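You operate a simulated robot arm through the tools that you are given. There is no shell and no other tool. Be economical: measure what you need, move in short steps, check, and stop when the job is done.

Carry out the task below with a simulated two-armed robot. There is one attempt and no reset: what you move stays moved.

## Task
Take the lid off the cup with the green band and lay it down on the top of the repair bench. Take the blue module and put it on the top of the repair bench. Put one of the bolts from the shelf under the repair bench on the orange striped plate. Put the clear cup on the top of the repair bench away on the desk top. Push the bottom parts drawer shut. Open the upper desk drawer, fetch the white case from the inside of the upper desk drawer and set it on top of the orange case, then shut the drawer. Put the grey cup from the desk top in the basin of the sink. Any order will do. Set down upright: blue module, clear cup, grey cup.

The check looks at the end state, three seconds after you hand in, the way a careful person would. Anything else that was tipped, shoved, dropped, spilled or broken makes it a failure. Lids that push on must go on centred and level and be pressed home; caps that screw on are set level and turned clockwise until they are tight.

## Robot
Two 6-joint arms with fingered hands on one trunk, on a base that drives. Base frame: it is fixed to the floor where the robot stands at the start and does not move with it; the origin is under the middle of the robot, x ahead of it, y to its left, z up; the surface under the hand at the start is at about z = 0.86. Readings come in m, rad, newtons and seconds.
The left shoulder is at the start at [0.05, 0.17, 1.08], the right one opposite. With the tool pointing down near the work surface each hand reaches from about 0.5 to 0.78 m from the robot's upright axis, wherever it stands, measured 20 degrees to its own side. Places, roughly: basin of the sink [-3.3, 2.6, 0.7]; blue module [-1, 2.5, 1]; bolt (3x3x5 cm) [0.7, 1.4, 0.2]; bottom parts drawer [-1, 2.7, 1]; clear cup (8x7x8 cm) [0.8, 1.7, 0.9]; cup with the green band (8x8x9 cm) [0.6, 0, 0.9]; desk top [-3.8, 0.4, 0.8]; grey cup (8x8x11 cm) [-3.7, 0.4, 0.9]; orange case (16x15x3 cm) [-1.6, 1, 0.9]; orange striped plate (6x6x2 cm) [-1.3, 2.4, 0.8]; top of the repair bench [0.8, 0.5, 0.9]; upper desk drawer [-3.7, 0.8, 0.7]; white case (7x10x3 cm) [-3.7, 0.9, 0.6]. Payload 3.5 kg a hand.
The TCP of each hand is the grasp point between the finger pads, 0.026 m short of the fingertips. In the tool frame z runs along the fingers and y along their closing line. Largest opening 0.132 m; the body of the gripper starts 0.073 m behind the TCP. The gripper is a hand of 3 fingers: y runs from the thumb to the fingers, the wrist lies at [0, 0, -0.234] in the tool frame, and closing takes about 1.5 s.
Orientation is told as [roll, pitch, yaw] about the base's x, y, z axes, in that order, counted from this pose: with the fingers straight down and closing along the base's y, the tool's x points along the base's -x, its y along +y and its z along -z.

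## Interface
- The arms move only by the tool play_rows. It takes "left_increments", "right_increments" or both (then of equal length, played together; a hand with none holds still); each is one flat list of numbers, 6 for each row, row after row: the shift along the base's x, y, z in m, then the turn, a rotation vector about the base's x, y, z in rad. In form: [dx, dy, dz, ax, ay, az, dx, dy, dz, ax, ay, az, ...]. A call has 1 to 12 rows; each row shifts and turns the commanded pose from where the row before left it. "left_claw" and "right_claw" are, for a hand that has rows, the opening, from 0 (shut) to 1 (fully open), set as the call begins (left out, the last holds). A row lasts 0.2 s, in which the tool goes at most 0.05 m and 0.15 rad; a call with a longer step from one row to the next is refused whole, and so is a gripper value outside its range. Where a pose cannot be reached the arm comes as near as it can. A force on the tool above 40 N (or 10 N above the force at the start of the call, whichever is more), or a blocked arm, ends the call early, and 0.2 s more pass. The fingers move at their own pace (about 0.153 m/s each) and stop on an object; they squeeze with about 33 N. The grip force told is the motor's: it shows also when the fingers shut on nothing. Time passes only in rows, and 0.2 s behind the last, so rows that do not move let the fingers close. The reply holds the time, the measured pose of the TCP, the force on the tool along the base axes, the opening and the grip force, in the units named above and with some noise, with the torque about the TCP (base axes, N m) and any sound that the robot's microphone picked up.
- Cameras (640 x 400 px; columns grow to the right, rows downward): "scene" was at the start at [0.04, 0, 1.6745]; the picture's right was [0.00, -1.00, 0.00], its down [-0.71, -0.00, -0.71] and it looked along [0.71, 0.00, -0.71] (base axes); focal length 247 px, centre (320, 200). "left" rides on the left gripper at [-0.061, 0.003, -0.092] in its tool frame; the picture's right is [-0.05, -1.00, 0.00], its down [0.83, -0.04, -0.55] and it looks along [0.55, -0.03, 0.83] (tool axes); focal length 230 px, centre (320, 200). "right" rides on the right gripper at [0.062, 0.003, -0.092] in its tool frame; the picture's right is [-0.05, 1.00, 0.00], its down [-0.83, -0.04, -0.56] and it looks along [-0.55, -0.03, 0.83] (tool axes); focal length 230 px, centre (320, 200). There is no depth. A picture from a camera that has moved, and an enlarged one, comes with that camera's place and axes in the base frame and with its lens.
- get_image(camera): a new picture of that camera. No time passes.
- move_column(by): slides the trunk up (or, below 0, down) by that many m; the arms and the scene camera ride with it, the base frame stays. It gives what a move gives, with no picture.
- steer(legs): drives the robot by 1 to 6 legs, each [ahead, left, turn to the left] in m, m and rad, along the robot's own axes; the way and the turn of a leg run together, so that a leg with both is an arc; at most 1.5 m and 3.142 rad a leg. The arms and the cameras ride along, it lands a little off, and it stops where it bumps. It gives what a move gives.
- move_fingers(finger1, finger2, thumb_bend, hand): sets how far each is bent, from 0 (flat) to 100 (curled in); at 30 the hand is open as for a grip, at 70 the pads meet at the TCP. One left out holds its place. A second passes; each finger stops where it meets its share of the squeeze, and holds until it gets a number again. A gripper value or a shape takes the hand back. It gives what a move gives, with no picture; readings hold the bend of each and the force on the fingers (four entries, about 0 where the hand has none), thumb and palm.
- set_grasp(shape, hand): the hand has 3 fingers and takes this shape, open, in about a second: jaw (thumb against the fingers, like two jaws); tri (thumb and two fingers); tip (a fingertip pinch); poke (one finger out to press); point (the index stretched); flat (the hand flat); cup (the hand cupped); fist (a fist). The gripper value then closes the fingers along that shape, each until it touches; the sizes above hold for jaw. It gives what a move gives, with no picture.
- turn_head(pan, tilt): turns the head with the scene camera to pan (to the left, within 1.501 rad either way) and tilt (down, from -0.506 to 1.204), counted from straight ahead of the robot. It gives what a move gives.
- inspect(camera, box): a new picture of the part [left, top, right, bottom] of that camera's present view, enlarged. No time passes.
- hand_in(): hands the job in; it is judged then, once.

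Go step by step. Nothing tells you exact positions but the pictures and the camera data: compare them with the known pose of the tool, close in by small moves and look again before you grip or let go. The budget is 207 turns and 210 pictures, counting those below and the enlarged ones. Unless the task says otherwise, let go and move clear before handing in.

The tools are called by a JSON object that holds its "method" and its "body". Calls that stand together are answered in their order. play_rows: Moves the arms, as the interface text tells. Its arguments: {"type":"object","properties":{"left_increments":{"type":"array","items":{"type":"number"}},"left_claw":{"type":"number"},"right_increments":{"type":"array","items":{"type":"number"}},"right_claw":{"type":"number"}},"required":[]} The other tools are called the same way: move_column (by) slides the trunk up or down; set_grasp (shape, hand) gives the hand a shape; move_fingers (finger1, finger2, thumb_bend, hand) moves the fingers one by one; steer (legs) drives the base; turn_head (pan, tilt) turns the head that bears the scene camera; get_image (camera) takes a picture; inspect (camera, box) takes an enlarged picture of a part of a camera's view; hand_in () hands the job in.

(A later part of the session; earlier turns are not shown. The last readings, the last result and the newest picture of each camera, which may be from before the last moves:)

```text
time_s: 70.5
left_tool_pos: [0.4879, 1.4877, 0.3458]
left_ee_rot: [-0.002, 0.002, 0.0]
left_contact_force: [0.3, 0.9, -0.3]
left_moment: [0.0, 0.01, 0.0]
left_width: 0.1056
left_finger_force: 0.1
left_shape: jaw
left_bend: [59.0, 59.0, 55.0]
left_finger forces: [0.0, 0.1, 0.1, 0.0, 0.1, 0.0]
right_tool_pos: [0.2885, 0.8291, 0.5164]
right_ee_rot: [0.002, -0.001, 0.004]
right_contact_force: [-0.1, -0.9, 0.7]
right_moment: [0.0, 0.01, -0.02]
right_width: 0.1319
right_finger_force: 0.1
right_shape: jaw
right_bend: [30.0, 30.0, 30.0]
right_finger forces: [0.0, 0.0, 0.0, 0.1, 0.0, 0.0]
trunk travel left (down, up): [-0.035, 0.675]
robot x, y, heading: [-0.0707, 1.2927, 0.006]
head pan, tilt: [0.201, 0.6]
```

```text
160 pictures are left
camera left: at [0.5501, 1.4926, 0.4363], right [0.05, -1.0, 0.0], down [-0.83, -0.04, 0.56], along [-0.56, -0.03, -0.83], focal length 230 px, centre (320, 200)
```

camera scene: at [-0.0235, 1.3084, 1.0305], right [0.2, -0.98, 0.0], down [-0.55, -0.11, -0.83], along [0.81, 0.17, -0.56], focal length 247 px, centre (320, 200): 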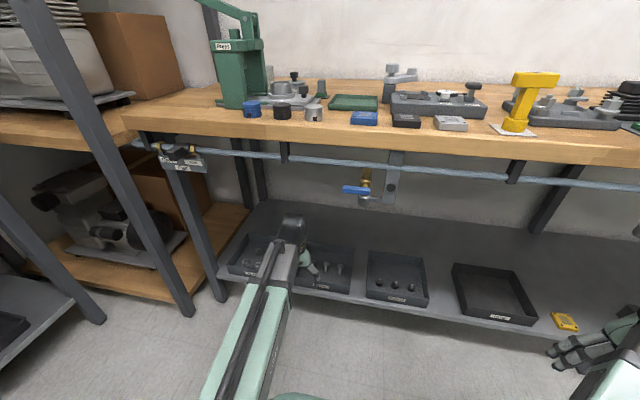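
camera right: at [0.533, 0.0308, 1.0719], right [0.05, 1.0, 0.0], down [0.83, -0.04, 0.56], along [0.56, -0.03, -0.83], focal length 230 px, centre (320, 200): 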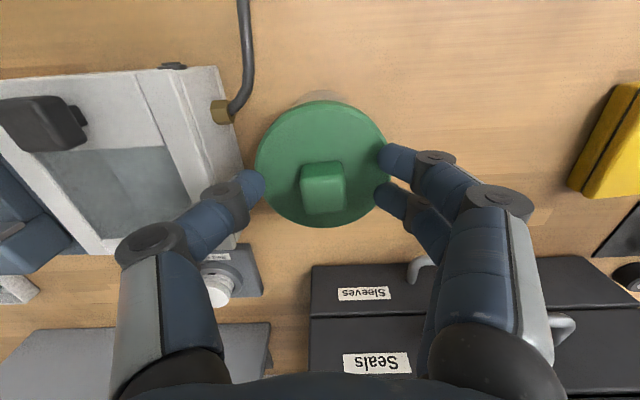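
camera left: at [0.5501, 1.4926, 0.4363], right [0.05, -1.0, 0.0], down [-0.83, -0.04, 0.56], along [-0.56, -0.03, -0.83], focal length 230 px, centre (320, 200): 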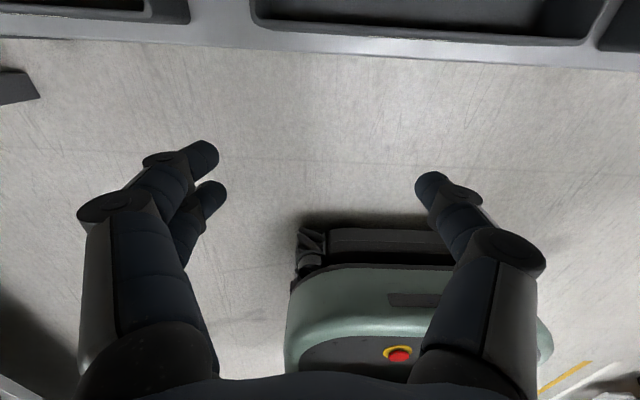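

The way is free. I reach in over the bolts' tray and look with the left camera.

{"method": "play_rows", "body": {"left_increments": [0.045, -0.001, 0, 0, 0, 0, 0.045, 0, 0, 0, 0, 0, 0.045, 0, 0, 0, 0, 0, 0.03, 0, 0, 0, 0, 0]}}

{"method": "get_image", "body": {"camera": "left"}}

{"method": "inspect", "body": {"camera": "scene", "box": [220, 180, 380, 280]}}

```text
time_s: 71.5
left_tool_pos: [0.6533, 1.4849, 0.3454]
left_ee_rot: [-0.003, 0.0, 0.002]
left_contact_force: [-0.2, 0.8, -0.2]
left_moment: [0.04, 0.0, 0.0]
left_width: 0.1059
left_finger_force: 0.0
left_shape: jaw
left_bend: [59.0, 59.0, 55.0]
left_finger forces: [0.0, 0.1, 0.1, 0.0, 0.0, 0.0]
right_tool_pos: [0.2887, 0.8286, 0.5158]
right_ee_rot: [0.002, -0.002, 0.003]
right_contact_force: [-0.8, 0.3, 0.1]
right_moment: [-0.01, 0.01, 0.0]
right_width: 0.132
right_finger_force: 0.1
right_shape: jaw
right_bend: [30.0, 30.0, 30.0]
right_finger forces: [0.1, 0.0, 0.0, 0.0, 0.0, 0.0]
trunk travel left (down, up): [-0.035, 0.675]
robot x, y, heading: [-0.0647, 1.2906, 0.008]
head pan, tilt: [0.201, 0.6]
```

```text
159 pictures are left
camera left: at [0.7152, 1.4902, 0.437], right [0.05, -1.0, 0.0], down [-0.83, -0.04, 0.56], along [-0.56, -0.03, -0.83], focal length 230 px, centre (320, 200)
```

left: 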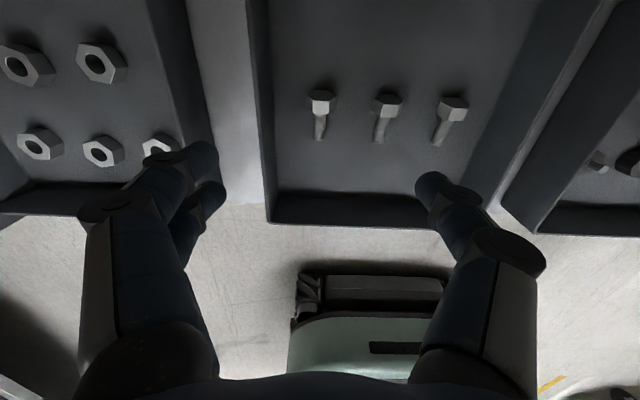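

```text
4.00 times, centred on (300, 230) of scene
camera zoom: at [-0.0236, 1.3084, 1.0305], right [0.2, -0.98, 0.0], down [-0.55, -0.11, -0.83], along [0.81, 0.17, -0.56], focal length 989 px, centre (400, 80)
```

zoom: 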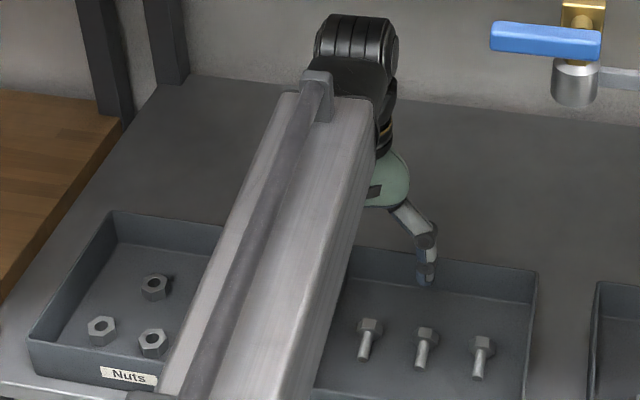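

The left bolt's head is at about (0.675, 1.487, 0.225), the shank towards the robot. I narrow the fingers and go down over the head end.

{"method": "play_rows", "body": {"left_increments": [0.016, 0.002, -0.03, 0, 0, 0, 0, 0, -0.03, 0, 0, 0, 0, 0, 0, 0, 0, 0], "left_claw": 0.42}}

{"method": "get_image", "body": {"camera": "left"}}

```text
time_s: 72.3
left_tool_pos: [0.6709, 1.4892, 0.2867]
left_ee_rot: [-0.002, 0.003, 0.001]
left_contact_force: [0.1, 0.1, 0.1]
left_moment: [0.0, -0.03, 0.01]
left_width: 0.056
left_finger_force: 0.0
left_shape: jaw
left_bend: [73.0, 73.0, 70.0]
left_finger forces: [0.1, 0.0, 0.0, 0.0, 0.0, 0.1]
right_tool_pos: [0.2882, 0.8302, 0.5148]
right_ee_rot: [0.002, -0.001, 0.003]
right_contact_force: [0.3, 0.8, 0.1]
right_moment: [0.02, -0.01, 0.01]
right_width: 0.1318
right_finger_force: 0.1
right_shape: jaw
right_bend: [30.0, 30.0, 30.0]
right_finger forces: [0.1, 0.1, 0.0, 0.0, 0.0, 0.0]
trunk travel left (down, up): [-0.035, 0.675]
robot x, y, heading: [-0.0688, 1.2889, 0.006]
head pan, tilt: [0.201, 0.6]
```

```text
157 pictures are left
camera left: at [0.7319, 1.4937, 0.3777], right [0.05, -1.0, 0.0], down [-0.83, -0.04, 0.56], along [-0.56, -0.03, -0.83], focal length 230 px, centre (320, 200)
```

left: 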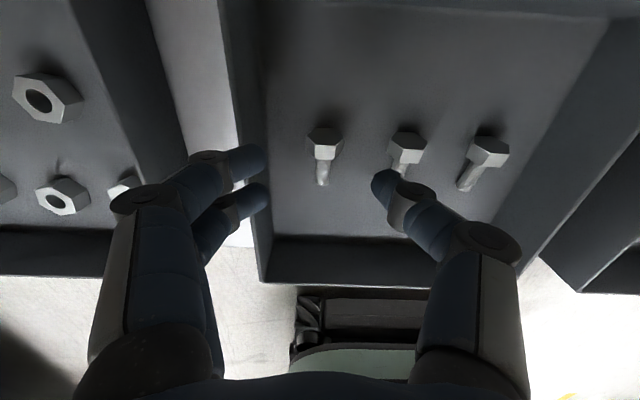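

{"method": "play_rows", "body": {"left_increments": [0.001, -0.001, -0.02, 0, 0, 0, 0, 0, -0.018, 0, 0, 0, 0, 0, 0, 0, 0, 0], "left_claw": 0.32}}

{"method": "get_image", "body": {"camera": "left"}}

```text
time_s: 72.9
left_tool_pos: [0.6718, 1.4863, 0.2635]
left_ee_rot: [0.0, -0.01, -0.002]
left_contact_force: [-3.8, -3.7, 23.2]
left_moment: [1.03, 0.08, 0.14]
left_width: 0.0424
left_finger_force: 0.0
left_shape: jaw
left_bend: [74.0, 75.0, 70.0]
left_finger forces: [9.3, 12.8, 0.0, 0.0, 0.0, 0.0]
right_tool_pos: [0.2872, 0.8296, 0.5163]
right_ee_rot: [0.002, -0.003, 0.003]
right_contact_force: [-0.6, 0.2, -0.4]
right_moment: [0.01, -0.02, 0.01]
right_width: 0.1321
right_finger_force: 0.0
right_shape: jaw
right_bend: [30.0, 30.0, 30.0]
right_finger forces: [0.0, 0.0, 0.0, 0.0, 0.1, 0.0]
trunk travel left (down, up): [-0.035, 0.675]
robot x, y, heading: [-0.0678, 1.2869, 0.004]
head pan, tilt: [0.201, 0.6]
stopped in row 2 (left hand): the force on the tool passed its limit at 54 N (the readings are from after the stop); the commanded pose is now the measured one
```

```text
156 pictures are left
camera left: at [0.7323, 1.49, 0.3554], right [0.05, -1.0, 0.0], down [-0.84, -0.04, 0.55], along [-0.55, -0.03, -0.84], focal length 230 px, centre (320, 200)
```

left: 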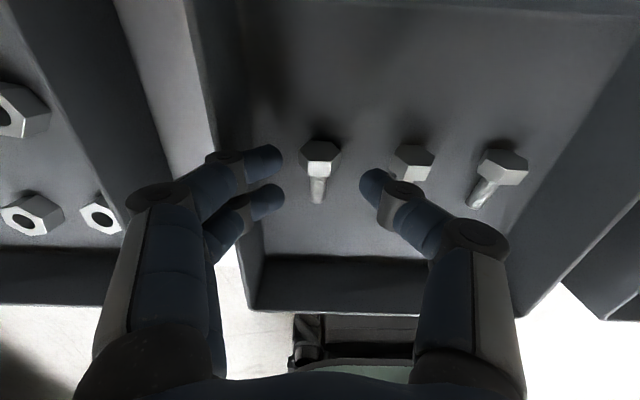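

The knuckles meet the tray wall beside the left bolt, so I take the middle bolt, which has more room. I rise and shift over.

{"method": "play_rows", "body": {"left_increments": [0, 0, 0.03, 0, 0, 0, 0, 0, 0.02, 0, 0, 0, 0, -0.032, 0, 0, 0.01, 0, 0, -0.032, 0, 0, 0, 0, 0, 0, 0, 0, 0, 0], "left_claw": 0.34}}

{"method": "get_image", "body": {"camera": "left"}}

{"method": "get_image", "body": {"camera": "scene"}}

```text
time_s: 74.1
left_tool_pos: [0.6717, 1.4239, 0.3097]
left_ee_rot: [0.001, 0.004, 0.0]
left_contact_force: [-0.2, 0.4, -0.4]
left_moment: [-0.03, 0.01, 0.0]
left_width: 0.0446
left_finger_force: 0.1
left_shape: jaw
left_bend: [74.0, 74.0, 70.0]
left_finger forces: [0.0, 0.1, 0.1, 0.0, 0.0, 0.0]
right_tool_pos: [0.2888, 0.8283, 0.5156]
right_ee_rot: [0.0, -0.003, 0.003]
right_contact_force: [0.4, -0.2, 0.5]
right_moment: [0.03, -0.04, 0.0]
right_width: 0.1317
right_finger_force: 0.0
right_shape: jaw
right_bend: [30.0, 30.0, 30.0]
right_finger forces: [0.1, 0.1, 0.0, 0.0, 0.1, 0.0]
trunk travel left (down, up): [-0.035, 0.675]
robot x, y, heading: [-0.0663, 1.2899, 0.004]
head pan, tilt: [0.201, 0.6]
```

```text
155 pictures are left
camera left: at [0.7337, 1.4289, 0.4], right [0.05, -1.0, 0.0], down [-0.83, -0.04, 0.56], along [-0.56, -0.03, -0.83], focal length 230 px, centre (320, 200)
```

left: 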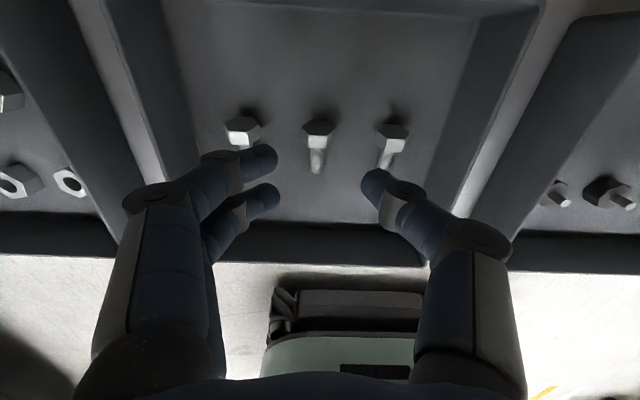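

```text
154 pictures are left
camera scene: at [-0.0235, 1.3084, 1.0305], right [0.2, -0.98, 0.0], down [-0.55, -0.11, -0.83], along [0.81, 0.17, -0.56], focal length 247 px, centre (320, 200)
```

scene: 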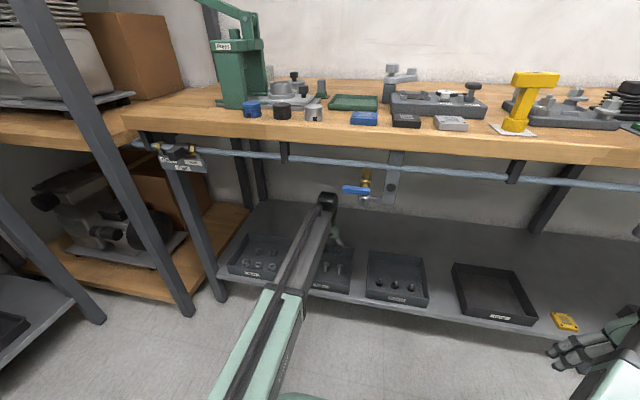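

{"method": "play_rows", "body": {"left_increments": [0.002, 0.001, -0.03, 0, 0, 0, 0, 0, -0.02, 0, 0, 0, 0, 0, 0, 0, 0, 0], "left_claw": 0.28}}

{"method": "get_image", "body": {"camera": "left"}}

```text
time_s: 74.9
left_tool_pos: [0.6724, 1.4247, 0.2606]
left_ee_rot: [0.0, 0.004, 0.001]
left_contact_force: [0.6, 0.3, 0.5]
left_moment: [-0.01, 0.01, -0.01]
left_width: 0.0373
left_finger_force: 0.1
left_shape: jaw
left_bend: [74.0, 74.0, 70.0]
left_finger forces: [0.0, 0.0, 0.0, 0.0, 0.0, 0.0]
right_tool_pos: [0.2877, 0.8295, 0.5146]
right_ee_rot: [0.002, -0.002, 0.003]
right_contact_force: [0.8, 0.2, -0.3]
right_moment: [-0.05, -0.01, 0.0]
right_width: 0.132
right_finger_force: 0.1
right_shape: jaw
right_bend: [30.0, 30.0, 30.0]
right_finger forces: [0.0, 0.1, 0.0, 0.0, 0.0, 0.0]
trunk travel left (down, up): [-0.035, 0.675]
robot x, y, heading: [-0.0678, 1.2932, 0.001]
head pan, tilt: [0.201, 0.6]
```

```text
153 pictures are left
camera left: at [0.7339, 1.4289, 0.3517], right [0.05, -1.0, 0.0], down [-0.83, -0.04, 0.56], along [-0.56, -0.03, -0.83], focal length 230 px, centre (320, 200)
```

left: 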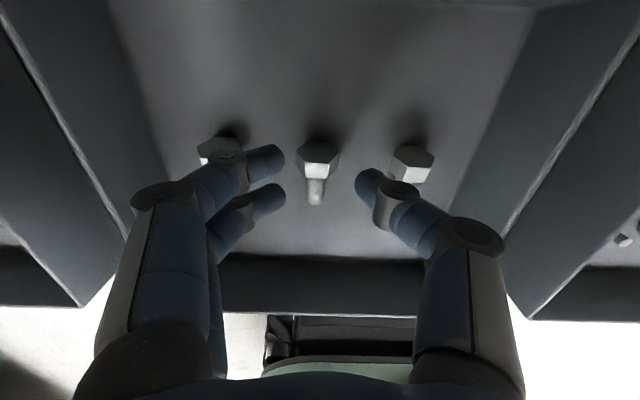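

{"method": "play_rows", "body": {"left_increments": [0.003, 0.0, -0.009, 0, 0, 0, 0, 0, -0.008, 0, 0, 0, 0, 0, 0, 0, 0, 0]}}

{"method": "get_image", "body": {"camera": "left"}}

```text
time_s: 75.7
left_tool_pos: [0.6709, 1.4256, 0.2438]
left_ee_rot: [0.0, 0.001, 0.0]
left_contact_force: [-0.1, -0.6, -0.2]
left_moment: [0.01, -0.05, -0.01]
left_width: 0.0374
left_finger_force: 0.1
left_shape: jaw
left_bend: [74.0, 74.0, 70.0]
left_finger forces: [0.0, 0.0, 0.0, 0.1, 0.0, 0.0]
left hand out of reach, approached as far as the arm can: row 1
right_tool_pos: [0.2893, 0.8292, 0.5156]
right_ee_rot: [0.002, -0.003, 0.002]
right_contact_force: [0.0, -0.2, -0.1]
right_moment: [-0.01, -0.01, -0.02]
right_width: 0.1318
right_finger_force: 0.1
right_shape: jaw
right_bend: [30.0, 30.0, 30.0]
right_finger forces: [0.0, 0.1, 0.0, 0.1, 0.0, 0.0]
trunk travel left (down, up): [-0.035, 0.675]
robot x, y, heading: [-0.068, 1.289, 0.004]
head pan, tilt: [0.201, 0.6]
```

```text
152 pictures are left
camera left: at [0.7335, 1.4283, 0.3345], right [0.05, -1.0, 0.0], down [-0.83, -0.04, 0.56], along [-0.56, -0.03, -0.83], focal length 230 px, centre (320, 200)
```

left: 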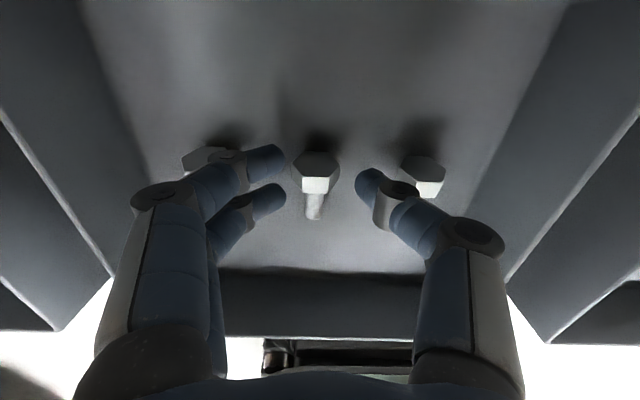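

{"method": "play_rows", "body": {"left_increments": [0, 0, -0.005, 0, 0, 0, 0, 0, 0, 0, 0, 0]}}

{"method": "play_rows", "body": {"left_increments": [0, 0, 0, 0, 0, 0, 0, 0, 0, 0, 0, 0, 0, 0, 0, 0, 0, 0, 0, 0, 0, 0, 0, 0, 0, 0, 0, 0, 0, 0], "left_claw": 0}}

{"method": "get_image", "body": {"camera": "left"}}

```text
time_s: 76.3
left_tool_pos: [0.6695, 1.4241, 0.2386]
left_ee_rot: [-0.001, 0.002, 0.001]
left_contact_force: [0.1, -0.1, 0.6]
left_moment: [-0.03, -0.01, -0.03]
left_width: 0.0373
left_finger_force: 0.0
left_shape: jaw
left_bend: [74.0, 74.0, 70.0]
left_finger forces: [0.1, 0.0, 0.0, 0.0, 0.0, 0.0]
right_tool_pos: [0.2889, 0.8292, 0.5159]
right_ee_rot: [0.001, -0.001, 0.003]
right_contact_force: [-0.3, -0.2, 0.0]
right_moment: [0.0, -0.02, 0.03]
right_width: 0.1322
right_finger_force: 0.2
right_shape: jaw
right_bend: [30.0, 30.0, 30.0]
right_finger forces: [0.0, 0.1, 0.1, 0.1, 0.0, 0.0]
trunk travel left (down, up): [-0.035, 0.675]
robot x, y, heading: [-0.0691, 1.2921, 0.005]
head pan, tilt: [0.201, 0.6]
```

```text
time_s: 77.5
left_tool_pos: [0.6701, 1.423, 0.2378]
left_ee_rot: [-0.002, 0.001, 0.001]
left_contact_force: [-0.1, -1.2, 4.6]
left_moment: [-0.05, 0.06, 0.02]
left_width: 0.0099
left_finger_force: 33.2
left_shape: jaw
left_bend: [75.0, 70.0, 70.0]
left_finger forces: [10.2, 26.0, 0.0, 0.1, 25.5, 0.0]
right_tool_pos: [0.2895, 0.83, 0.5155]
right_ee_rot: [0.001, -0.002, 0.004]
right_contact_force: [-0.5, 0.3, 0.7]
right_moment: [0.0, 0.01, -0.01]
right_width: 0.1321
right_finger_force: 0.0
right_shape: jaw
right_bend: [30.0, 30.0, 30.0]
right_finger forces: [0.0, 0.0, 0.0, 0.0, 0.0, 0.1]
trunk travel left (down, up): [-0.035, 0.675]
robot x, y, heading: [-0.0661, 1.2887, 0.007]
head pan, tilt: [0.201, 0.6]
```

```text
151 pictures are left
camera left: at [0.7328, 1.428, 0.3302], right [0.05, -1.0, 0.0], down [-0.83, -0.04, 0.56], along [-0.56, -0.03, -0.83], focal length 230 px, centre (320, 200)
```

left: 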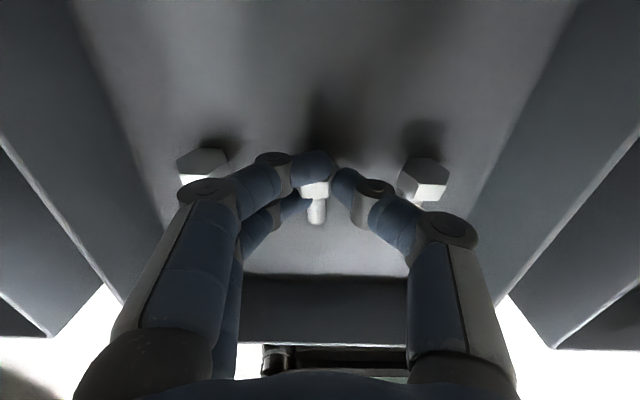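

One finger rides on top of the head, so the grip is too high. I open and go lower before gripping again.

{"method": "play_rows", "body": {"left_increments": [0, 0, 0, 0, 0, 0, 0, 0, 0, 0, 0, 0, 0.002, 0.001, -0.004, 0, 0, 0, 0, 0, -0.004, 0, 0, 0, 0, 0, -0.003, 0, 0, 0], "left_claw": 0.28}}

{"method": "get_image", "body": {"camera": "left"}}

```text
time_s: 78.7
left_tool_pos: [0.6695, 1.4256, 0.2319]
left_ee_rot: [-0.001, -0.004, 0.0]
left_contact_force: [0.9, -0.4, 24.6]
left_moment: [0.03, 0.15, -0.09]
left_width: 0.038
left_finger_force: 0.1
left_shape: jaw
left_bend: [76.0, 74.0, 70.0]
left_finger forces: [8.8, 15.2, 0.0, 0.0, 10.0, 0.1]
left hand out of reach, approached as far as the arm can: row 3
right_tool_pos: [0.2873, 0.8289, 0.5158]
right_ee_rot: [0.001, -0.004, 0.004]
right_contact_force: [0.9, -0.5, 0.9]
right_moment: [-0.02, -0.05, -0.01]
right_width: 0.1319
right_finger_force: 0.0
right_shape: jaw
right_bend: [30.0, 30.0, 30.0]
right_finger forces: [0.0, 0.1, 0.0, 0.0, 0.0, 0.0]
trunk travel left (down, up): [-0.035, 0.675]
robot x, y, heading: [-0.0695, 1.2892, 0.01]
head pan, tilt: [0.201, 0.6]
```

```text
150 pictures are left
camera left: at [0.7317, 1.43, 0.3225], right [0.05, -1.0, 0.0], down [-0.83, -0.04, 0.55], along [-0.55, -0.03, -0.83], focal length 230 px, centre (320, 200)
```

left: 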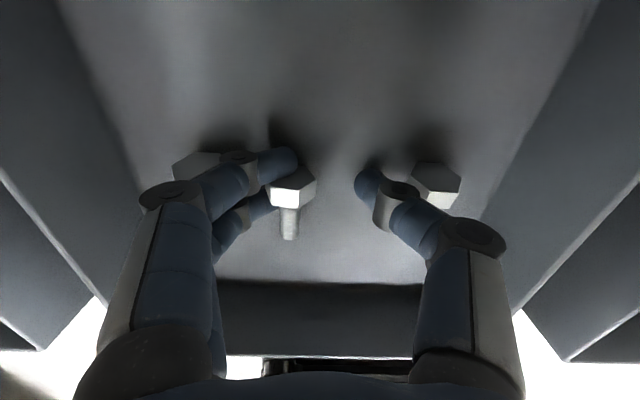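

{"method": "play_rows", "body": {"left_increments": [0, 0.004, 0.003, 0, 0, 0, 0, 0, 0, 0, 0, 0]}}

{"method": "play_rows", "body": {"left_increments": [0, 0, 0, 0, 0, 0, 0, 0, 0, 0, 0, 0, 0, 0, 0, 0, 0, 0, 0, 0, 0, 0, 0, 0, 0, 0, 0, 0, 0, 0], "left_claw": 0}}

{"method": "get_image", "body": {"camera": "left"}}

```text
time_s: 79.3
left_tool_pos: [0.6695, 1.4285, 0.2316]
left_ee_rot: [-0.002, 0.001, 0.0]
left_contact_force: [1.8, -5.2, 15.1]
left_moment: [-0.41, 0.0, 0.04]
left_width: 0.0388
left_finger_force: 0.1
left_shape: jaw
left_bend: [75.0, 74.0, 70.0]
left_finger forces: [8.1, 12.0, 0.0, 0.0, 10.2, 0.0]
right_tool_pos: [0.2882, 0.8292, 0.5167]
right_ee_rot: [0.001, -0.003, 0.004]
right_contact_force: [-0.6, -0.7, 0.4]
right_moment: [-0.01, 0.01, -0.02]
right_width: 0.132
right_finger_force: 0.1
right_shape: jaw
right_bend: [30.0, 30.0, 30.0]
right_finger forces: [0.1, 0.1, 0.0, 0.0, 0.0, 0.1]
trunk travel left (down, up): [-0.035, 0.675]
robot x, y, heading: [-0.067, 1.2902, 0.003]
head pan, tilt: [0.201, 0.6]
```

```text
time_s: 80.5
left_tool_pos: [0.6695, 1.4299, 0.2317]
left_ee_rot: [0.0, 0.003, 0.001]
left_contact_force: [-2.9, 1.9, 7.6]
left_moment: [0.24, 0.18, 0.04]
left_width: 0.0115
left_finger_force: 33.4
left_shape: jaw
left_bend: [74.0, 73.0, 73.0]
left_finger forces: [1.2, 34.0, 0.0, 0.0, 22.5, 0.1]
right_tool_pos: [0.2891, 0.8294, 0.514]
right_ee_rot: [0.003, -0.004, 0.004]
right_contact_force: [-0.7, 0.1, 0.0]
right_moment: [-0.02, -0.01, 0.01]
right_width: 0.132
right_finger_force: 0.1
right_shape: jaw
right_bend: [30.0, 30.0, 30.0]
right_finger forces: [0.1, 0.0, 0.0, 0.0, 0.0, 0.0]
trunk travel left (down, up): [-0.035, 0.675]
robot x, y, heading: [-0.0684, 1.2887, 0.006]
head pan, tilt: [0.201, 0.6]
```

```text
149 pictures are left
camera left: at [0.7321, 1.4342, 0.3225], right [0.05, -1.0, 0.0], down [-0.83, -0.04, 0.56], along [-0.56, -0.03, -0.83], focal length 230 px, centre (320, 200)
```

left: 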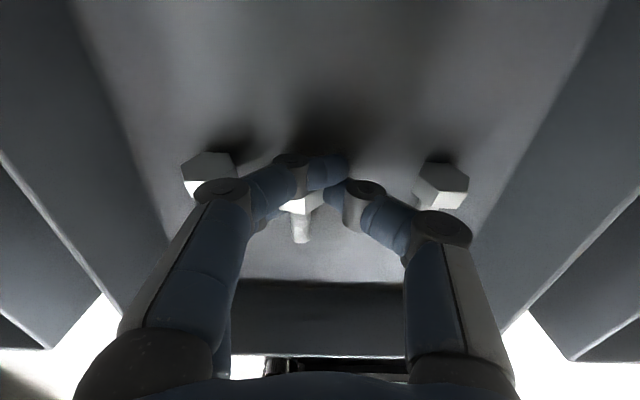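

Finger 1 passes beyond the head, so the head is nearer than I took it. I open, shift back in x and regrip.

{"method": "play_rows", "body": {"left_increments": [0, 0, 0, 0, 0, 0, 0, 0, 0, 0, 0, 0, 0, 0, 0.004, 0, 0, 0, -0.011, 0, 0, 0, 0, 0, 0, 0, 0, 0, 0, 0], "left_claw": 0.32}}

{"method": "inspect", "body": {"camera": "left", "box": [160, 120, 480, 320]}}

```text
time_s: 81.7
left_tool_pos: [0.6603, 1.4286, 0.2342]
left_ee_rot: [-0.001, 0.006, 0.0]
left_contact_force: [0.7, -0.3, -0.6]
left_moment: [-0.04, 0.03, 0.0]
left_width: 0.0419
left_finger_force: 0.0
left_shape: jaw
left_bend: [74.0, 73.0, 70.0]
left_finger forces: [4.4, 7.5, 0.1, 0.0, 0.0, 0.0]
right_tool_pos: [0.2875, 0.8302, 0.5157]
right_ee_rot: [0.002, -0.001, 0.005]
right_contact_force: [-0.2, -0.7, 0.6]
right_moment: [0.01, 0.0, 0.04]
right_width: 0.1319
right_finger_force: 0.0
right_shape: jaw
right_bend: [30.0, 30.0, 30.0]
right_finger forces: [0.0, 0.1, 0.1, 0.1, 0.0, 0.0]
trunk travel left (down, up): [-0.035, 0.675]
robot x, y, heading: [-0.0662, 1.2907, 0.001]
head pan, tilt: [0.201, 0.6]
```

```text
2.00 times, centred on (320, 220) of left
camera zoom: at [0.7233, 1.4335, 0.3254], right [0.05, -1.0, 0.0], down [-0.83, -0.04, 0.56], along [-0.56, -0.03, -0.83], focal length 460 px, centre (320, 160)
```

zoom: 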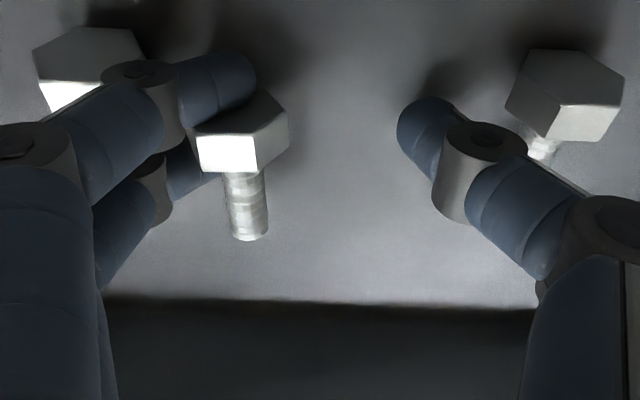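

{"method": "play_rows", "body": {"left_increments": [0.003, 0, 0, 0, 0, 0, 0, 0, 0, 0, 0, 0, 0, 0, 0, 0, 0, 0, 0, 0, 0, 0, 0, 0, 0, 0, 0, 0, 0, 0, 0, 0, 0, 0, 0, 0], "left_claw": 0}}

{"method": "inspect", "body": {"camera": "left", "box": [160, 120, 480, 320]}}

```text
time_s: 83.1
left_tool_pos: [0.6637, 1.4294, 0.2336]
left_ee_rot: [0.0, 0.004, 0.001]
left_contact_force: [-0.2, -1.6, -1.1]
left_moment: [-0.01, 0.0, 0.01]
left_width: 0.009
left_finger_force: 32.5
left_shape: jaw
left_bend: [76.0, 73.0, 73.0]
left_finger forces: [1.1, 28.6, 0.0, 0.0, 22.3, 0.0]
right_tool_pos: [0.2881, 0.829, 0.5147]
right_ee_rot: [0.003, -0.001, 0.003]
right_contact_force: [0.1, 0.3, 0.0]
right_moment: [0.0, -0.01, 0.0]
right_width: 0.132
right_finger_force: 0.1
right_shape: jaw
right_bend: [30.0, 30.0, 30.0]
right_finger forces: [0.0, 0.0, 0.0, 0.0, 0.0, 0.0]
trunk travel left (down, up): [-0.035, 0.675]
robot x, y, heading: [-0.073, 1.2908, 0.004]
head pan, tilt: [0.201, 0.6]
```

```text
2.00 times, centred on (320, 220) of left
camera zoom: at [0.7257, 1.4335, 0.3253], right [0.05, -1.0, 0.0], down [-0.83, -0.04, 0.56], along [-0.56, -0.03, -0.83], focal length 460 px, centre (320, 160)
```

zoom: 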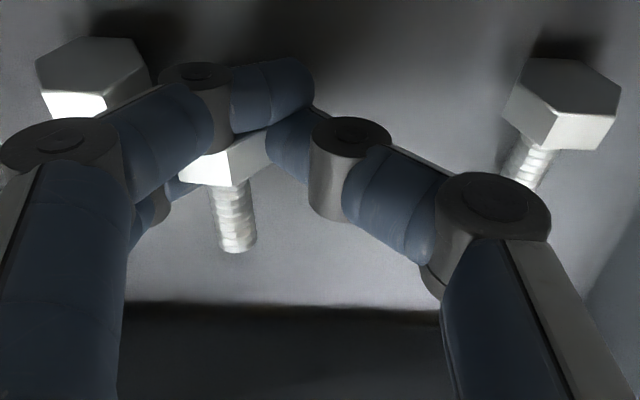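

The head sits between thumb and finger 2; a cleaner grip is about 12 mm further back. One more regrip.

{"method": "play_rows", "body": {"left_increments": [0, 0, 0, 0, 0, 0, 0, 0, 0, 0, 0, 0, -0.007, 0.007, 0.001, 0, 0, 0, -0.007, 0.007, 0, 0, 0, 0, 0, 0, 0, 0, 0, 0], "left_claw": 0.3}}

{"method": "play_rows", "body": {"left_increments": [0, 0, 0, 0, 0, 0, 0, 0, 0, 0, 0, 0, 0, 0, 0, 0, 0, 0, 0, 0, 0, 0, 0, 0, 0, 0, 0, 0, 0, 0, 0, 0, 0, 0, 0, 0], "left_claw": 0}}

{"method": "inspect", "body": {"camera": "left", "box": [160, 120, 480, 320]}}

```text
time_s: 84.3
left_tool_pos: [0.6496, 1.4447, 0.2352]
left_ee_rot: [0.002, 0.006, 0.0]
left_contact_force: [0.6, -0.7, -1.5]
left_moment: [-0.02, 0.03, -0.02]
left_width: 0.0394
left_finger_force: 0.1
left_shape: jaw
left_bend: [74.0, 73.0, 70.0]
left_finger forces: [2.6, 4.0, 0.0, 0.0, 0.0, 0.1]
right_tool_pos: [0.2884, 0.8291, 0.5159]
right_ee_rot: [0.002, -0.002, 0.004]
right_contact_force: [-0.5, 0.3, 0.4]
right_moment: [0.02, 0.03, 0.0]
right_width: 0.1319
right_finger_force: 0.1
right_shape: jaw
right_bend: [30.0, 30.0, 30.0]
right_finger forces: [0.0, 0.0, 0.0, 0.0, 0.0, 0.0]
trunk travel left (down, up): [-0.035, 0.675]
robot x, y, heading: [-0.0721, 1.2888, -0.0]
head pan, tilt: [0.201, 0.6]
```

```text
time_s: 85.7
left_tool_pos: [0.6497, 1.4434, 0.2356]
left_ee_rot: [0.0, 0.002, 0.0]
left_contact_force: [0.5, 0.1, -1.0]
left_moment: [-0.02, -0.01, -0.01]
left_width: 0.0049
left_finger_force: 33.0
left_shape: jaw
left_bend: [75.0, 74.0, 66.0]
left_finger forces: [2.5, 21.0, 0.1, 0.1, 23.4, 0.0]
right_tool_pos: [0.2872, 0.8296, 0.5148]
right_ee_rot: [0.002, -0.001, 0.004]
right_contact_force: [-0.2, 0.4, 0.5]
right_moment: [0.02, 0.02, 0.03]
right_width: 0.132
right_finger_force: 0.1
right_shape: jaw
right_bend: [30.0, 30.0, 30.0]
right_finger forces: [0.1, 0.0, 0.1, 0.0, 0.0, 0.1]
trunk travel left (down, up): [-0.035, 0.675]
robot x, y, heading: [-0.0675, 1.2899, 0.003]
head pan, tilt: [0.201, 0.6]
```

```text
2.00 times, centred on (320, 220) of left
camera zoom: at [0.7124, 1.448, 0.3262], right [0.05, -1.0, 0.0], down [-0.83, -0.04, 0.56], along [-0.56, -0.03, -0.83], focal length 460 px, centre (320, 160)
```

zoom: 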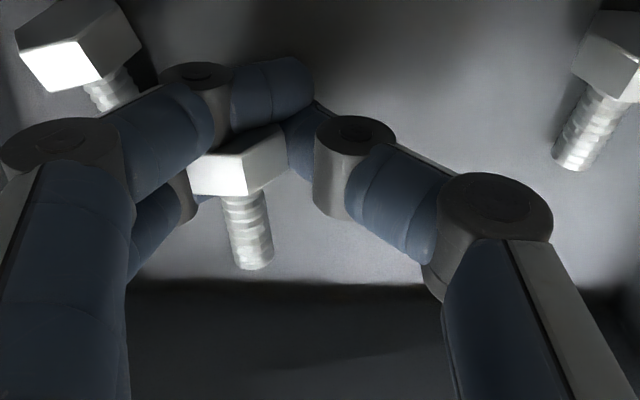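

{"method": "play_rows", "body": {"left_increments": [0, 0, 0, 0, 0, 0, 0, 0, 0, 0, 0, 0, 0, 0, 0.02, 0, 0, 0, 0, 0, 0.02, 0, 0, 0, -0.012, 0.018, 0, 0, 0, 0, 0, 0, 0, 0, 0, 0], "left_claw": 0.36}}

{"method": "inspect", "body": {"camera": "left", "box": [160, 120, 480, 320]}}

```text
time_s: 87.1
left_tool_pos: [0.6379, 1.4596, 0.2762]
left_ee_rot: [0.0, 0.005, -0.001]
left_contact_force: [0.5, 0.0, -1.3]
left_moment: [0.0, -0.01, 0.01]
left_width: 0.0474
left_finger_force: 0.0
left_shape: jaw
left_bend: [74.0, 73.0, 70.0]
left_finger forces: [5.1, 10.1, 0.1, 0.1, 0.0, 0.0]
right_tool_pos: [0.2884, 0.829, 0.5154]
right_ee_rot: [0.003, -0.002, 0.007]
right_contact_force: [0.6, 0.2, 0.0]
right_moment: [0.01, -0.02, -0.02]
right_width: 0.1319
right_finger_force: 0.0
right_shape: jaw
right_bend: [30.0, 30.0, 30.0]
right_finger forces: [0.0, 0.0, 0.0, 0.0, 0.0, 0.0]
trunk travel left (down, up): [-0.035, 0.675]
robot x, y, heading: [-0.0691, 1.2904, 0.005]
head pan, tilt: [0.201, 0.6]
```

```text
2.00 times, centred on (320, 220) of left
camera zoom: at [0.7007, 1.465, 0.3666], right [0.05, -1.0, 0.0], down [-0.83, -0.04, 0.56], along [-0.56, -0.03, -0.83], focal length 460 px, centre (320, 160)
```

zoom: 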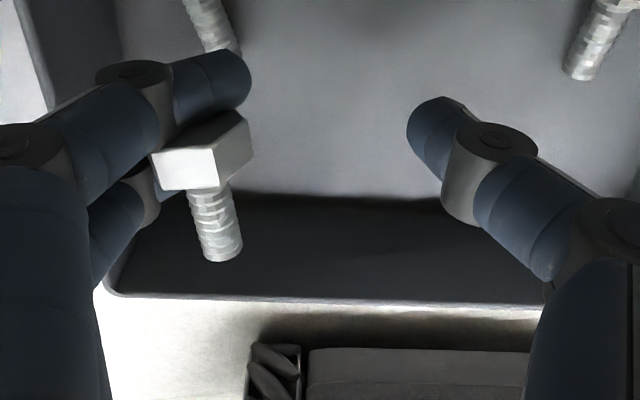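

The bolt is wedged between the two fingers and came up with the hand. I clamp it with the thumb and lift it out.

{"method": "play_rows", "body": {"left_increments": [0, 0, 0, 0, 0, 0, 0, 0, 0, 0, 0, 0, 0, 0, 0, 0, 0, 0, 0, 0, 0, 0, 0, 0, 0, 0, 0, 0, 0, 0, 0, 0, 0.04, 0, 0, 0, 0, 0, 0.03, 0, 0, 0], "left_claw": 0}}

{"method": "get_image", "body": {"camera": "left"}}

```text
time_s: 88.7
left_tool_pos: [0.6366, 1.4615, 0.3439]
left_ee_rot: [0.002, 0.005, 0.0]
left_contact_force: [0.6, 0.0, 0.0]
left_moment: [-0.03, 0.01, 0.02]
left_width: 0.0068
left_finger_force: 32.8
left_shape: jaw
left_bend: [75.0, 75.0, 67.0]
left_finger forces: [1.8, 14.2, 0.0, 0.1, 20.5, 0.1]
right_tool_pos: [0.2884, 0.8303, 0.5158]
right_ee_rot: [0.001, -0.002, 0.003]
right_contact_force: [-0.3, -0.1, -0.1]
right_moment: [0.0, 0.0, -0.02]
right_width: 0.132
right_finger_force: 0.1
right_shape: jaw
right_bend: [30.0, 30.0, 30.0]
right_finger forces: [0.0, 0.1, 0.0, 0.0, 0.0, 0.1]
trunk travel left (down, up): [-0.035, 0.675]
robot x, y, heading: [-0.0694, 1.2892, 0.004]
head pan, tilt: [0.201, 0.6]
```

```text
144 pictures are left
camera left: at [0.6984, 1.4661, 0.4346], right [0.05, -1.0, 0.0], down [-0.83, -0.04, 0.56], along [-0.56, -0.03, -0.83], focal length 230 px, centre (320, 200)
```

left: 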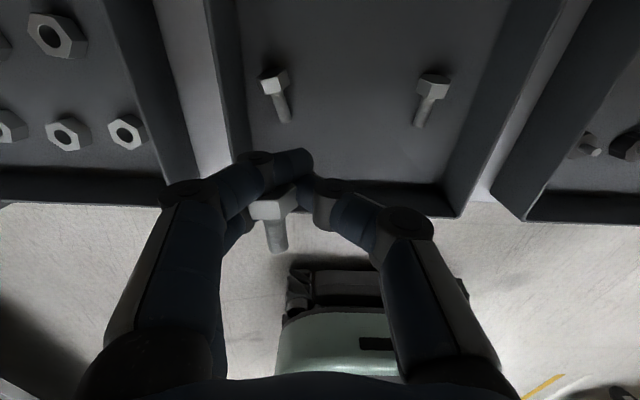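

The bolt is held and clear of the tray. I draw the hand back, back off, and raise the trunk.

{"method": "play_rows", "body": {"left_increments": [-0.045, 0, 0, 0, 0, 0, -0.045, 0, 0, 0, 0, 0, -0.04, 0, 0, 0, 0, 0]}}

{"method": "steer", "body": {"legs": [[-0.3, 0, 0]]}}

{"method": "move_column", "body": {"by": 0.35}}

{"method": "move_column", "body": {"by": 0.32}}

{"method": "turn_head", "body": {"pan": 1.4, "tilt": 0.6}}

{"method": "get_image", "body": {"camera": "scene"}}

{"method": "get_image", "body": {"camera": "left"}}

```text
time_s: 89.5
left_tool_pos: [0.5064, 1.4603, 0.344]
left_ee_rot: [-0.002, 0.005, 0.001]
left_contact_force: [0.4, -0.2, -0.6]
left_moment: [0.01, 0.01, 0.02]
left_width: 0.0068
left_finger_force: 32.9
left_shape: jaw
left_bend: [75.0, 75.0, 67.0]
left_finger forces: [1.8, 14.2, 0.0, 0.0, 20.4, 0.0]
right_tool_pos: [0.2884, 0.8302, 0.5163]
right_ee_rot: [0.002, -0.003, 0.004]
right_contact_force: [0.9, 0.2, 0.1]
right_moment: [-0.02, 0.04, -0.01]
right_width: 0.132
right_finger_force: 0.0
right_shape: jaw
right_bend: [30.0, 30.0, 30.0]
right_finger forces: [0.0, 0.0, 0.0, 0.1, 0.0, 0.0]
trunk travel left (down, up): [-0.035, 0.675]
robot x, y, heading: [-0.0716, 1.2904, 0.006]
head pan, tilt: [0.201, 0.6]
```

```text
time_s: 91.5
left_tool_pos: [0.2077, 1.463, 0.3438]
left_ee_rot: [-0.001, 0.004, 0.008]
left_contact_force: [-0.3, -0.1, -0.3]
left_moment: [-0.04, -0.04, -0.01]
left_width: 0.0068
left_finger_force: 32.6
left_shape: jaw
left_bend: [75.0, 75.0, 67.0]
left_finger forces: [1.8, 14.2, 0.1, 0.0, 20.4, 0.1]
right_tool_pos: [-0.0052, 0.8292, 0.5158]
right_ee_rot: [0.002, -0.003, 0.013]
right_contact_force: [0.2, -0.5, 0.8]
right_moment: [-0.01, 0.01, -0.04]
right_width: 0.1318
right_finger_force: 0.0
right_shape: jaw
right_bend: [30.0, 30.0, 30.0]
right_finger forces: [0.0, 0.0, 0.1, 0.0, 0.0, 0.1]
trunk travel left (down, up): [-0.035, 0.675]
robot x, y, heading: [-0.366, 1.288, 0.012]
head pan, tilt: [0.201, 0.6]
```

```text
time_s: 94.9
left_tool_pos: [0.2081, 1.4639, 0.6941]
left_ee_rot: [0.0, 0.006, 0.008]
left_contact_force: [0.0, 0.5, -0.9]
left_moment: [0.02, 0.0, -0.04]
left_width: 0.0067
left_finger_force: 32.8
left_shape: jaw
left_bend: [75.0, 75.0, 67.0]
left_finger forces: [1.8, 14.2, 0.0, 0.0, 20.4, 0.0]
right_tool_pos: [-0.0064, 0.8301, 0.8661]
right_ee_rot: [0.001, -0.002, 0.015]
right_contact_force: [0.9, 0.3, -0.3]
right_moment: [-0.01, -0.03, 0.0]
right_width: 0.1317
right_finger_force: 0.2
right_shape: jaw
right_bend: [30.0, 30.0, 30.0]
right_finger forces: [0.0, 0.1, 0.0, 0.1, 0.0, 0.0]
trunk travel left (down, up): [-0.385, 0.325]
robot x, y, heading: [-0.3683, 1.2906, 0.019]
head pan, tilt: [0.201, 0.6]
```

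```text
time_s: 98.1
left_tool_pos: [0.2068, 1.4632, 1.015]
left_ee_rot: [-0.001, 0.006, 0.01]
left_contact_force: [-0.4, -0.2, -0.8]
left_moment: [-0.03, 0.0, -0.01]
left_width: 0.0068
left_finger_force: 33.1
left_shape: jaw
left_bend: [75.0, 75.0, 67.0]
left_finger forces: [1.8, 14.3, 0.0, 0.0, 20.5, 0.1]
right_tool_pos: [-0.0059, 0.8292, 1.1856]
right_ee_rot: [0.001, -0.002, 0.013]
right_contact_force: [-1.3, -0.2, 0.3]
right_moment: [0.0, 0.0, -0.02]
right_width: 0.1321
right_finger_force: 0.0
right_shape: jaw
right_bend: [30.0, 30.0, 30.0]
right_finger forces: [0.0, 0.0, 0.0, 0.1, 0.1, 0.0]
trunk travel left (down, up): [-0.705, 0.005]
robot x, y, heading: [-0.3657, 1.2889, 0.012]
head pan, tilt: [0.201, 0.6]
```

```text
time_s: 99.5
left_tool_pos: [0.2073, 1.4624, 1.0128]
left_ee_rot: [0.001, 0.003, 0.008]
left_contact_force: [-0.1, 0.0, -1.2]
left_moment: [-0.04, -0.01, 0.02]
left_width: 0.0068
left_finger_force: 33.4
left_shape: jaw
left_bend: [75.0, 75.0, 67.0]
left_finger forces: [1.8, 14.4, 0.0, 0.0, 20.4, 0.1]
right_tool_pos: [-0.006, 0.8303, 1.1857]
right_ee_rot: [0.0, -0.001, 0.015]
right_contact_force: [0.0, 0.0, 0.2]
right_moment: [0.01, 0.02, 0.03]
right_width: 0.1318
right_finger_force: 0.0
right_shape: jaw
right_bend: [30.0, 30.0, 30.0]
right_finger forces: [0.1, 0.0, 0.1, 0.0, 0.0, 0.0]
trunk travel left (down, up): [-0.705, 0.005]
robot x, y, heading: [-0.3659, 1.2893, 0.013]
head pan, tilt: [1.4, 0.6]
```

```text
143 pictures are left
camera scene: at [-0.394, 1.3749, 1.7005], right [0.99, -0.16, 0.0], down [-0.09, -0.56, -0.83], along [0.13, 0.81, -0.56], focal length 247 px, centre (320, 200)
```

scene: 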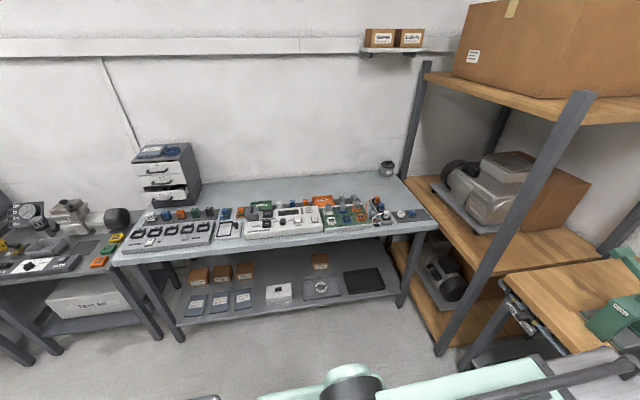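

```text
142 pictures are left
camera left: at [0.2696, 1.468, 1.1049], right [0.06, -1.0, 0.0], down [-0.83, -0.05, 0.56], along [-0.56, -0.03, -0.83], focal length 230 px, centre (320, 200)
```

left: 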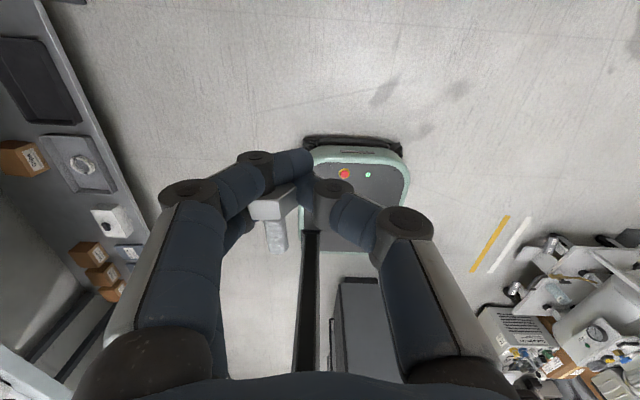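

{"method": "inspect", "body": {"camera": "scene", "box": [100, 130, 260, 280]}}

{"method": "inspect", "body": {"camera": "scene", "box": [230, 150, 430, 275]}}

```text
2.67 times, centred on (180, 205) of scene
camera zoom: at [-0.394, 1.3749, 1.7005], right [0.99, -0.16, 0.0], down [-0.09, -0.56, -0.83], along [0.13, 0.81, -0.56], focal length 659 px, centre (693, 187)
```

zoom: 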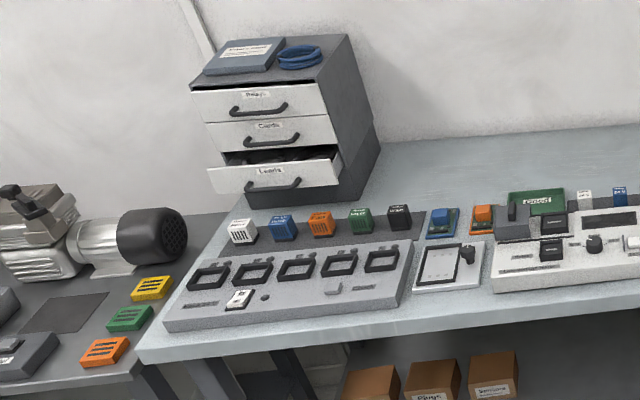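

```text
3.20 times, centred on (330, 212) of scene
camera zoom: at [-0.394, 1.3749, 1.7005], right [0.99, -0.16, 0.0], down [-0.09, -0.56, -0.83], along [0.13, 0.81, -0.56], focal length 791 px, centre (288, 160)
```

zoom: 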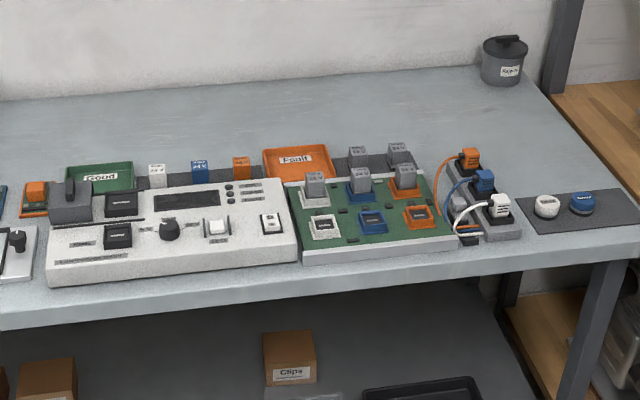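

The orange striped plate is at about (-1.30, 2.33) on the lower left table, the blue module at about (-1.02, 2.50), and the bottom drawer ("Leads") is open. I raise the bolt, turn to face that bench and drive over.

{"method": "play_rows", "body": {"left_increments": [0, 0, 0.05, 0, 0, 0, 0, 0, 0.05, 0, 0, 0, 0, 0, 0.04, 0, 0, 0]}}

{"method": "steer", "body": {"legs": [[0, 0, 1.558], [0.35, 0, 0], [0, 0.55, 0]]}}

{"method": "turn_head", "body": {"pan": 0.3, "tilt": 0.75}}

{"method": "get_image", "body": {"camera": "scene"}}

```text
time_s: 100.3
left_tool_pos: [0.2059, 1.4632, 1.1542]
left_ee_rot: [0.001, 0.005, 0.01]
left_contact_force: [0.1, 0.2, -1.2]
left_moment: [-0.01, 0.01, -0.03]
left_width: 0.0068
left_finger_force: 33.2
left_shape: jaw
left_bend: [75.0, 75.0, 67.0]
left_finger forces: [1.8, 14.4, 0.1, 0.0, 20.3, 0.1]
right_tool_pos: [-0.0057, 0.8301, 1.1859]
right_ee_rot: [0.003, -0.002, 0.014]
right_contact_force: [-0.5, 0.3, -0.5]
right_moment: [-0.04, -0.03, 0.04]
right_width: 0.1316
right_finger_force: 0.0
right_shape: jaw
right_bend: [30.0, 30.0, 30.0]
right_finger forces: [0.1, 0.1, 0.1, 0.1, 0.0, 0.0]
trunk travel left (down, up): [-0.705, 0.005]
robot x, y, heading: [-0.365, 1.2887, 0.01]
head pan, tilt: [1.4, 0.6]
```

```text
time_s: 109.1
left_tool_pos: [-1.065, 2.2397, 1.1546]
left_ee_rot: [0.0, 0.004, 1.542]
left_contact_force: [-0.5, -0.1, -0.6]
left_moment: [0.02, -0.04, 0.01]
left_width: 0.0069
left_finger_force: 32.9
left_shape: jaw
left_bend: [75.0, 75.0, 67.0]
left_finger forces: [1.9, 14.6, 0.0, 0.0, 20.2, 0.0]
right_tool_pos: [-0.4406, 2.0034, 1.1849]
right_ee_rot: [-0.001, -0.003, 1.545]
right_contact_force: [-0.2, 0.1, 0.4]
right_moment: [0.01, 0.01, 0.0]
right_width: 0.1319
right_finger_force: 0.0
right_shape: jaw
right_bend: [30.0, 30.0, 30.0]
right_finger forces: [0.1, 0.1, 0.0, 0.1, 0.1, 0.0]
trunk travel left (down, up): [-0.705, 0.005]
robot x, y, heading: [-0.9122, 1.6603, 1.544]
head pan, tilt: [1.4, 0.6]
```

```text
time_s: 110.4
left_tool_pos: [-1.0638, 2.2393, 1.1536]
left_ee_rot: [0.0, 0.003, 1.541]
left_contact_force: [0.9, 0.7, -1.2]
left_moment: [0.01, -0.04, -0.02]
left_width: 0.0067
left_finger_force: 33.0
left_shape: jaw
left_bend: [75.0, 75.0, 67.0]
left_finger forces: [1.9, 14.5, 0.0, 0.0, 20.1, 0.0]
right_tool_pos: [-0.4411, 2.0017, 1.1858]
right_ee_rot: [0.002, 0.0, 1.546]
right_contact_force: [0.2, 0.5, -0.8]
right_moment: [0.04, 0.02, 0.05]
right_width: 0.1321
right_finger_force: 0.0
right_shape: jaw
right_bend: [30.0, 30.0, 30.0]
right_finger forces: [0.0, 0.1, 0.0, 0.0, 0.0, 0.1]
trunk travel left (down, up): [-0.705, 0.005]
robot x, y, heading: [-0.9145, 1.6574, 1.545]
head pan, tilt: [0.3, 0.75]
```

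```text
139 pictures are left
camera scene: at [-0.9371, 1.6989, 1.6876], right [0.96, 0.27, 0.0], down [0.18, -0.66, -0.73], along [-0.2, 0.7, -0.68], focal length 247 px, centre (320, 200)
```

scene: 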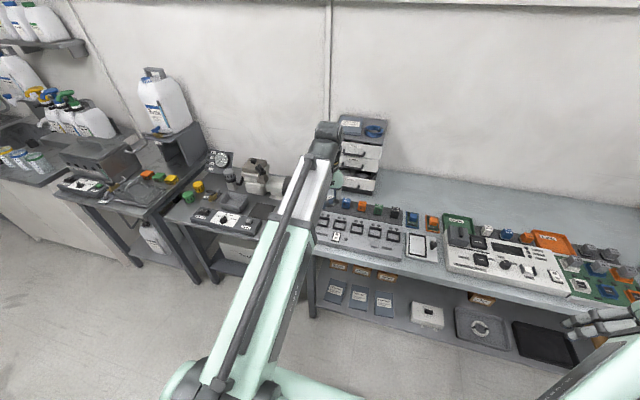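

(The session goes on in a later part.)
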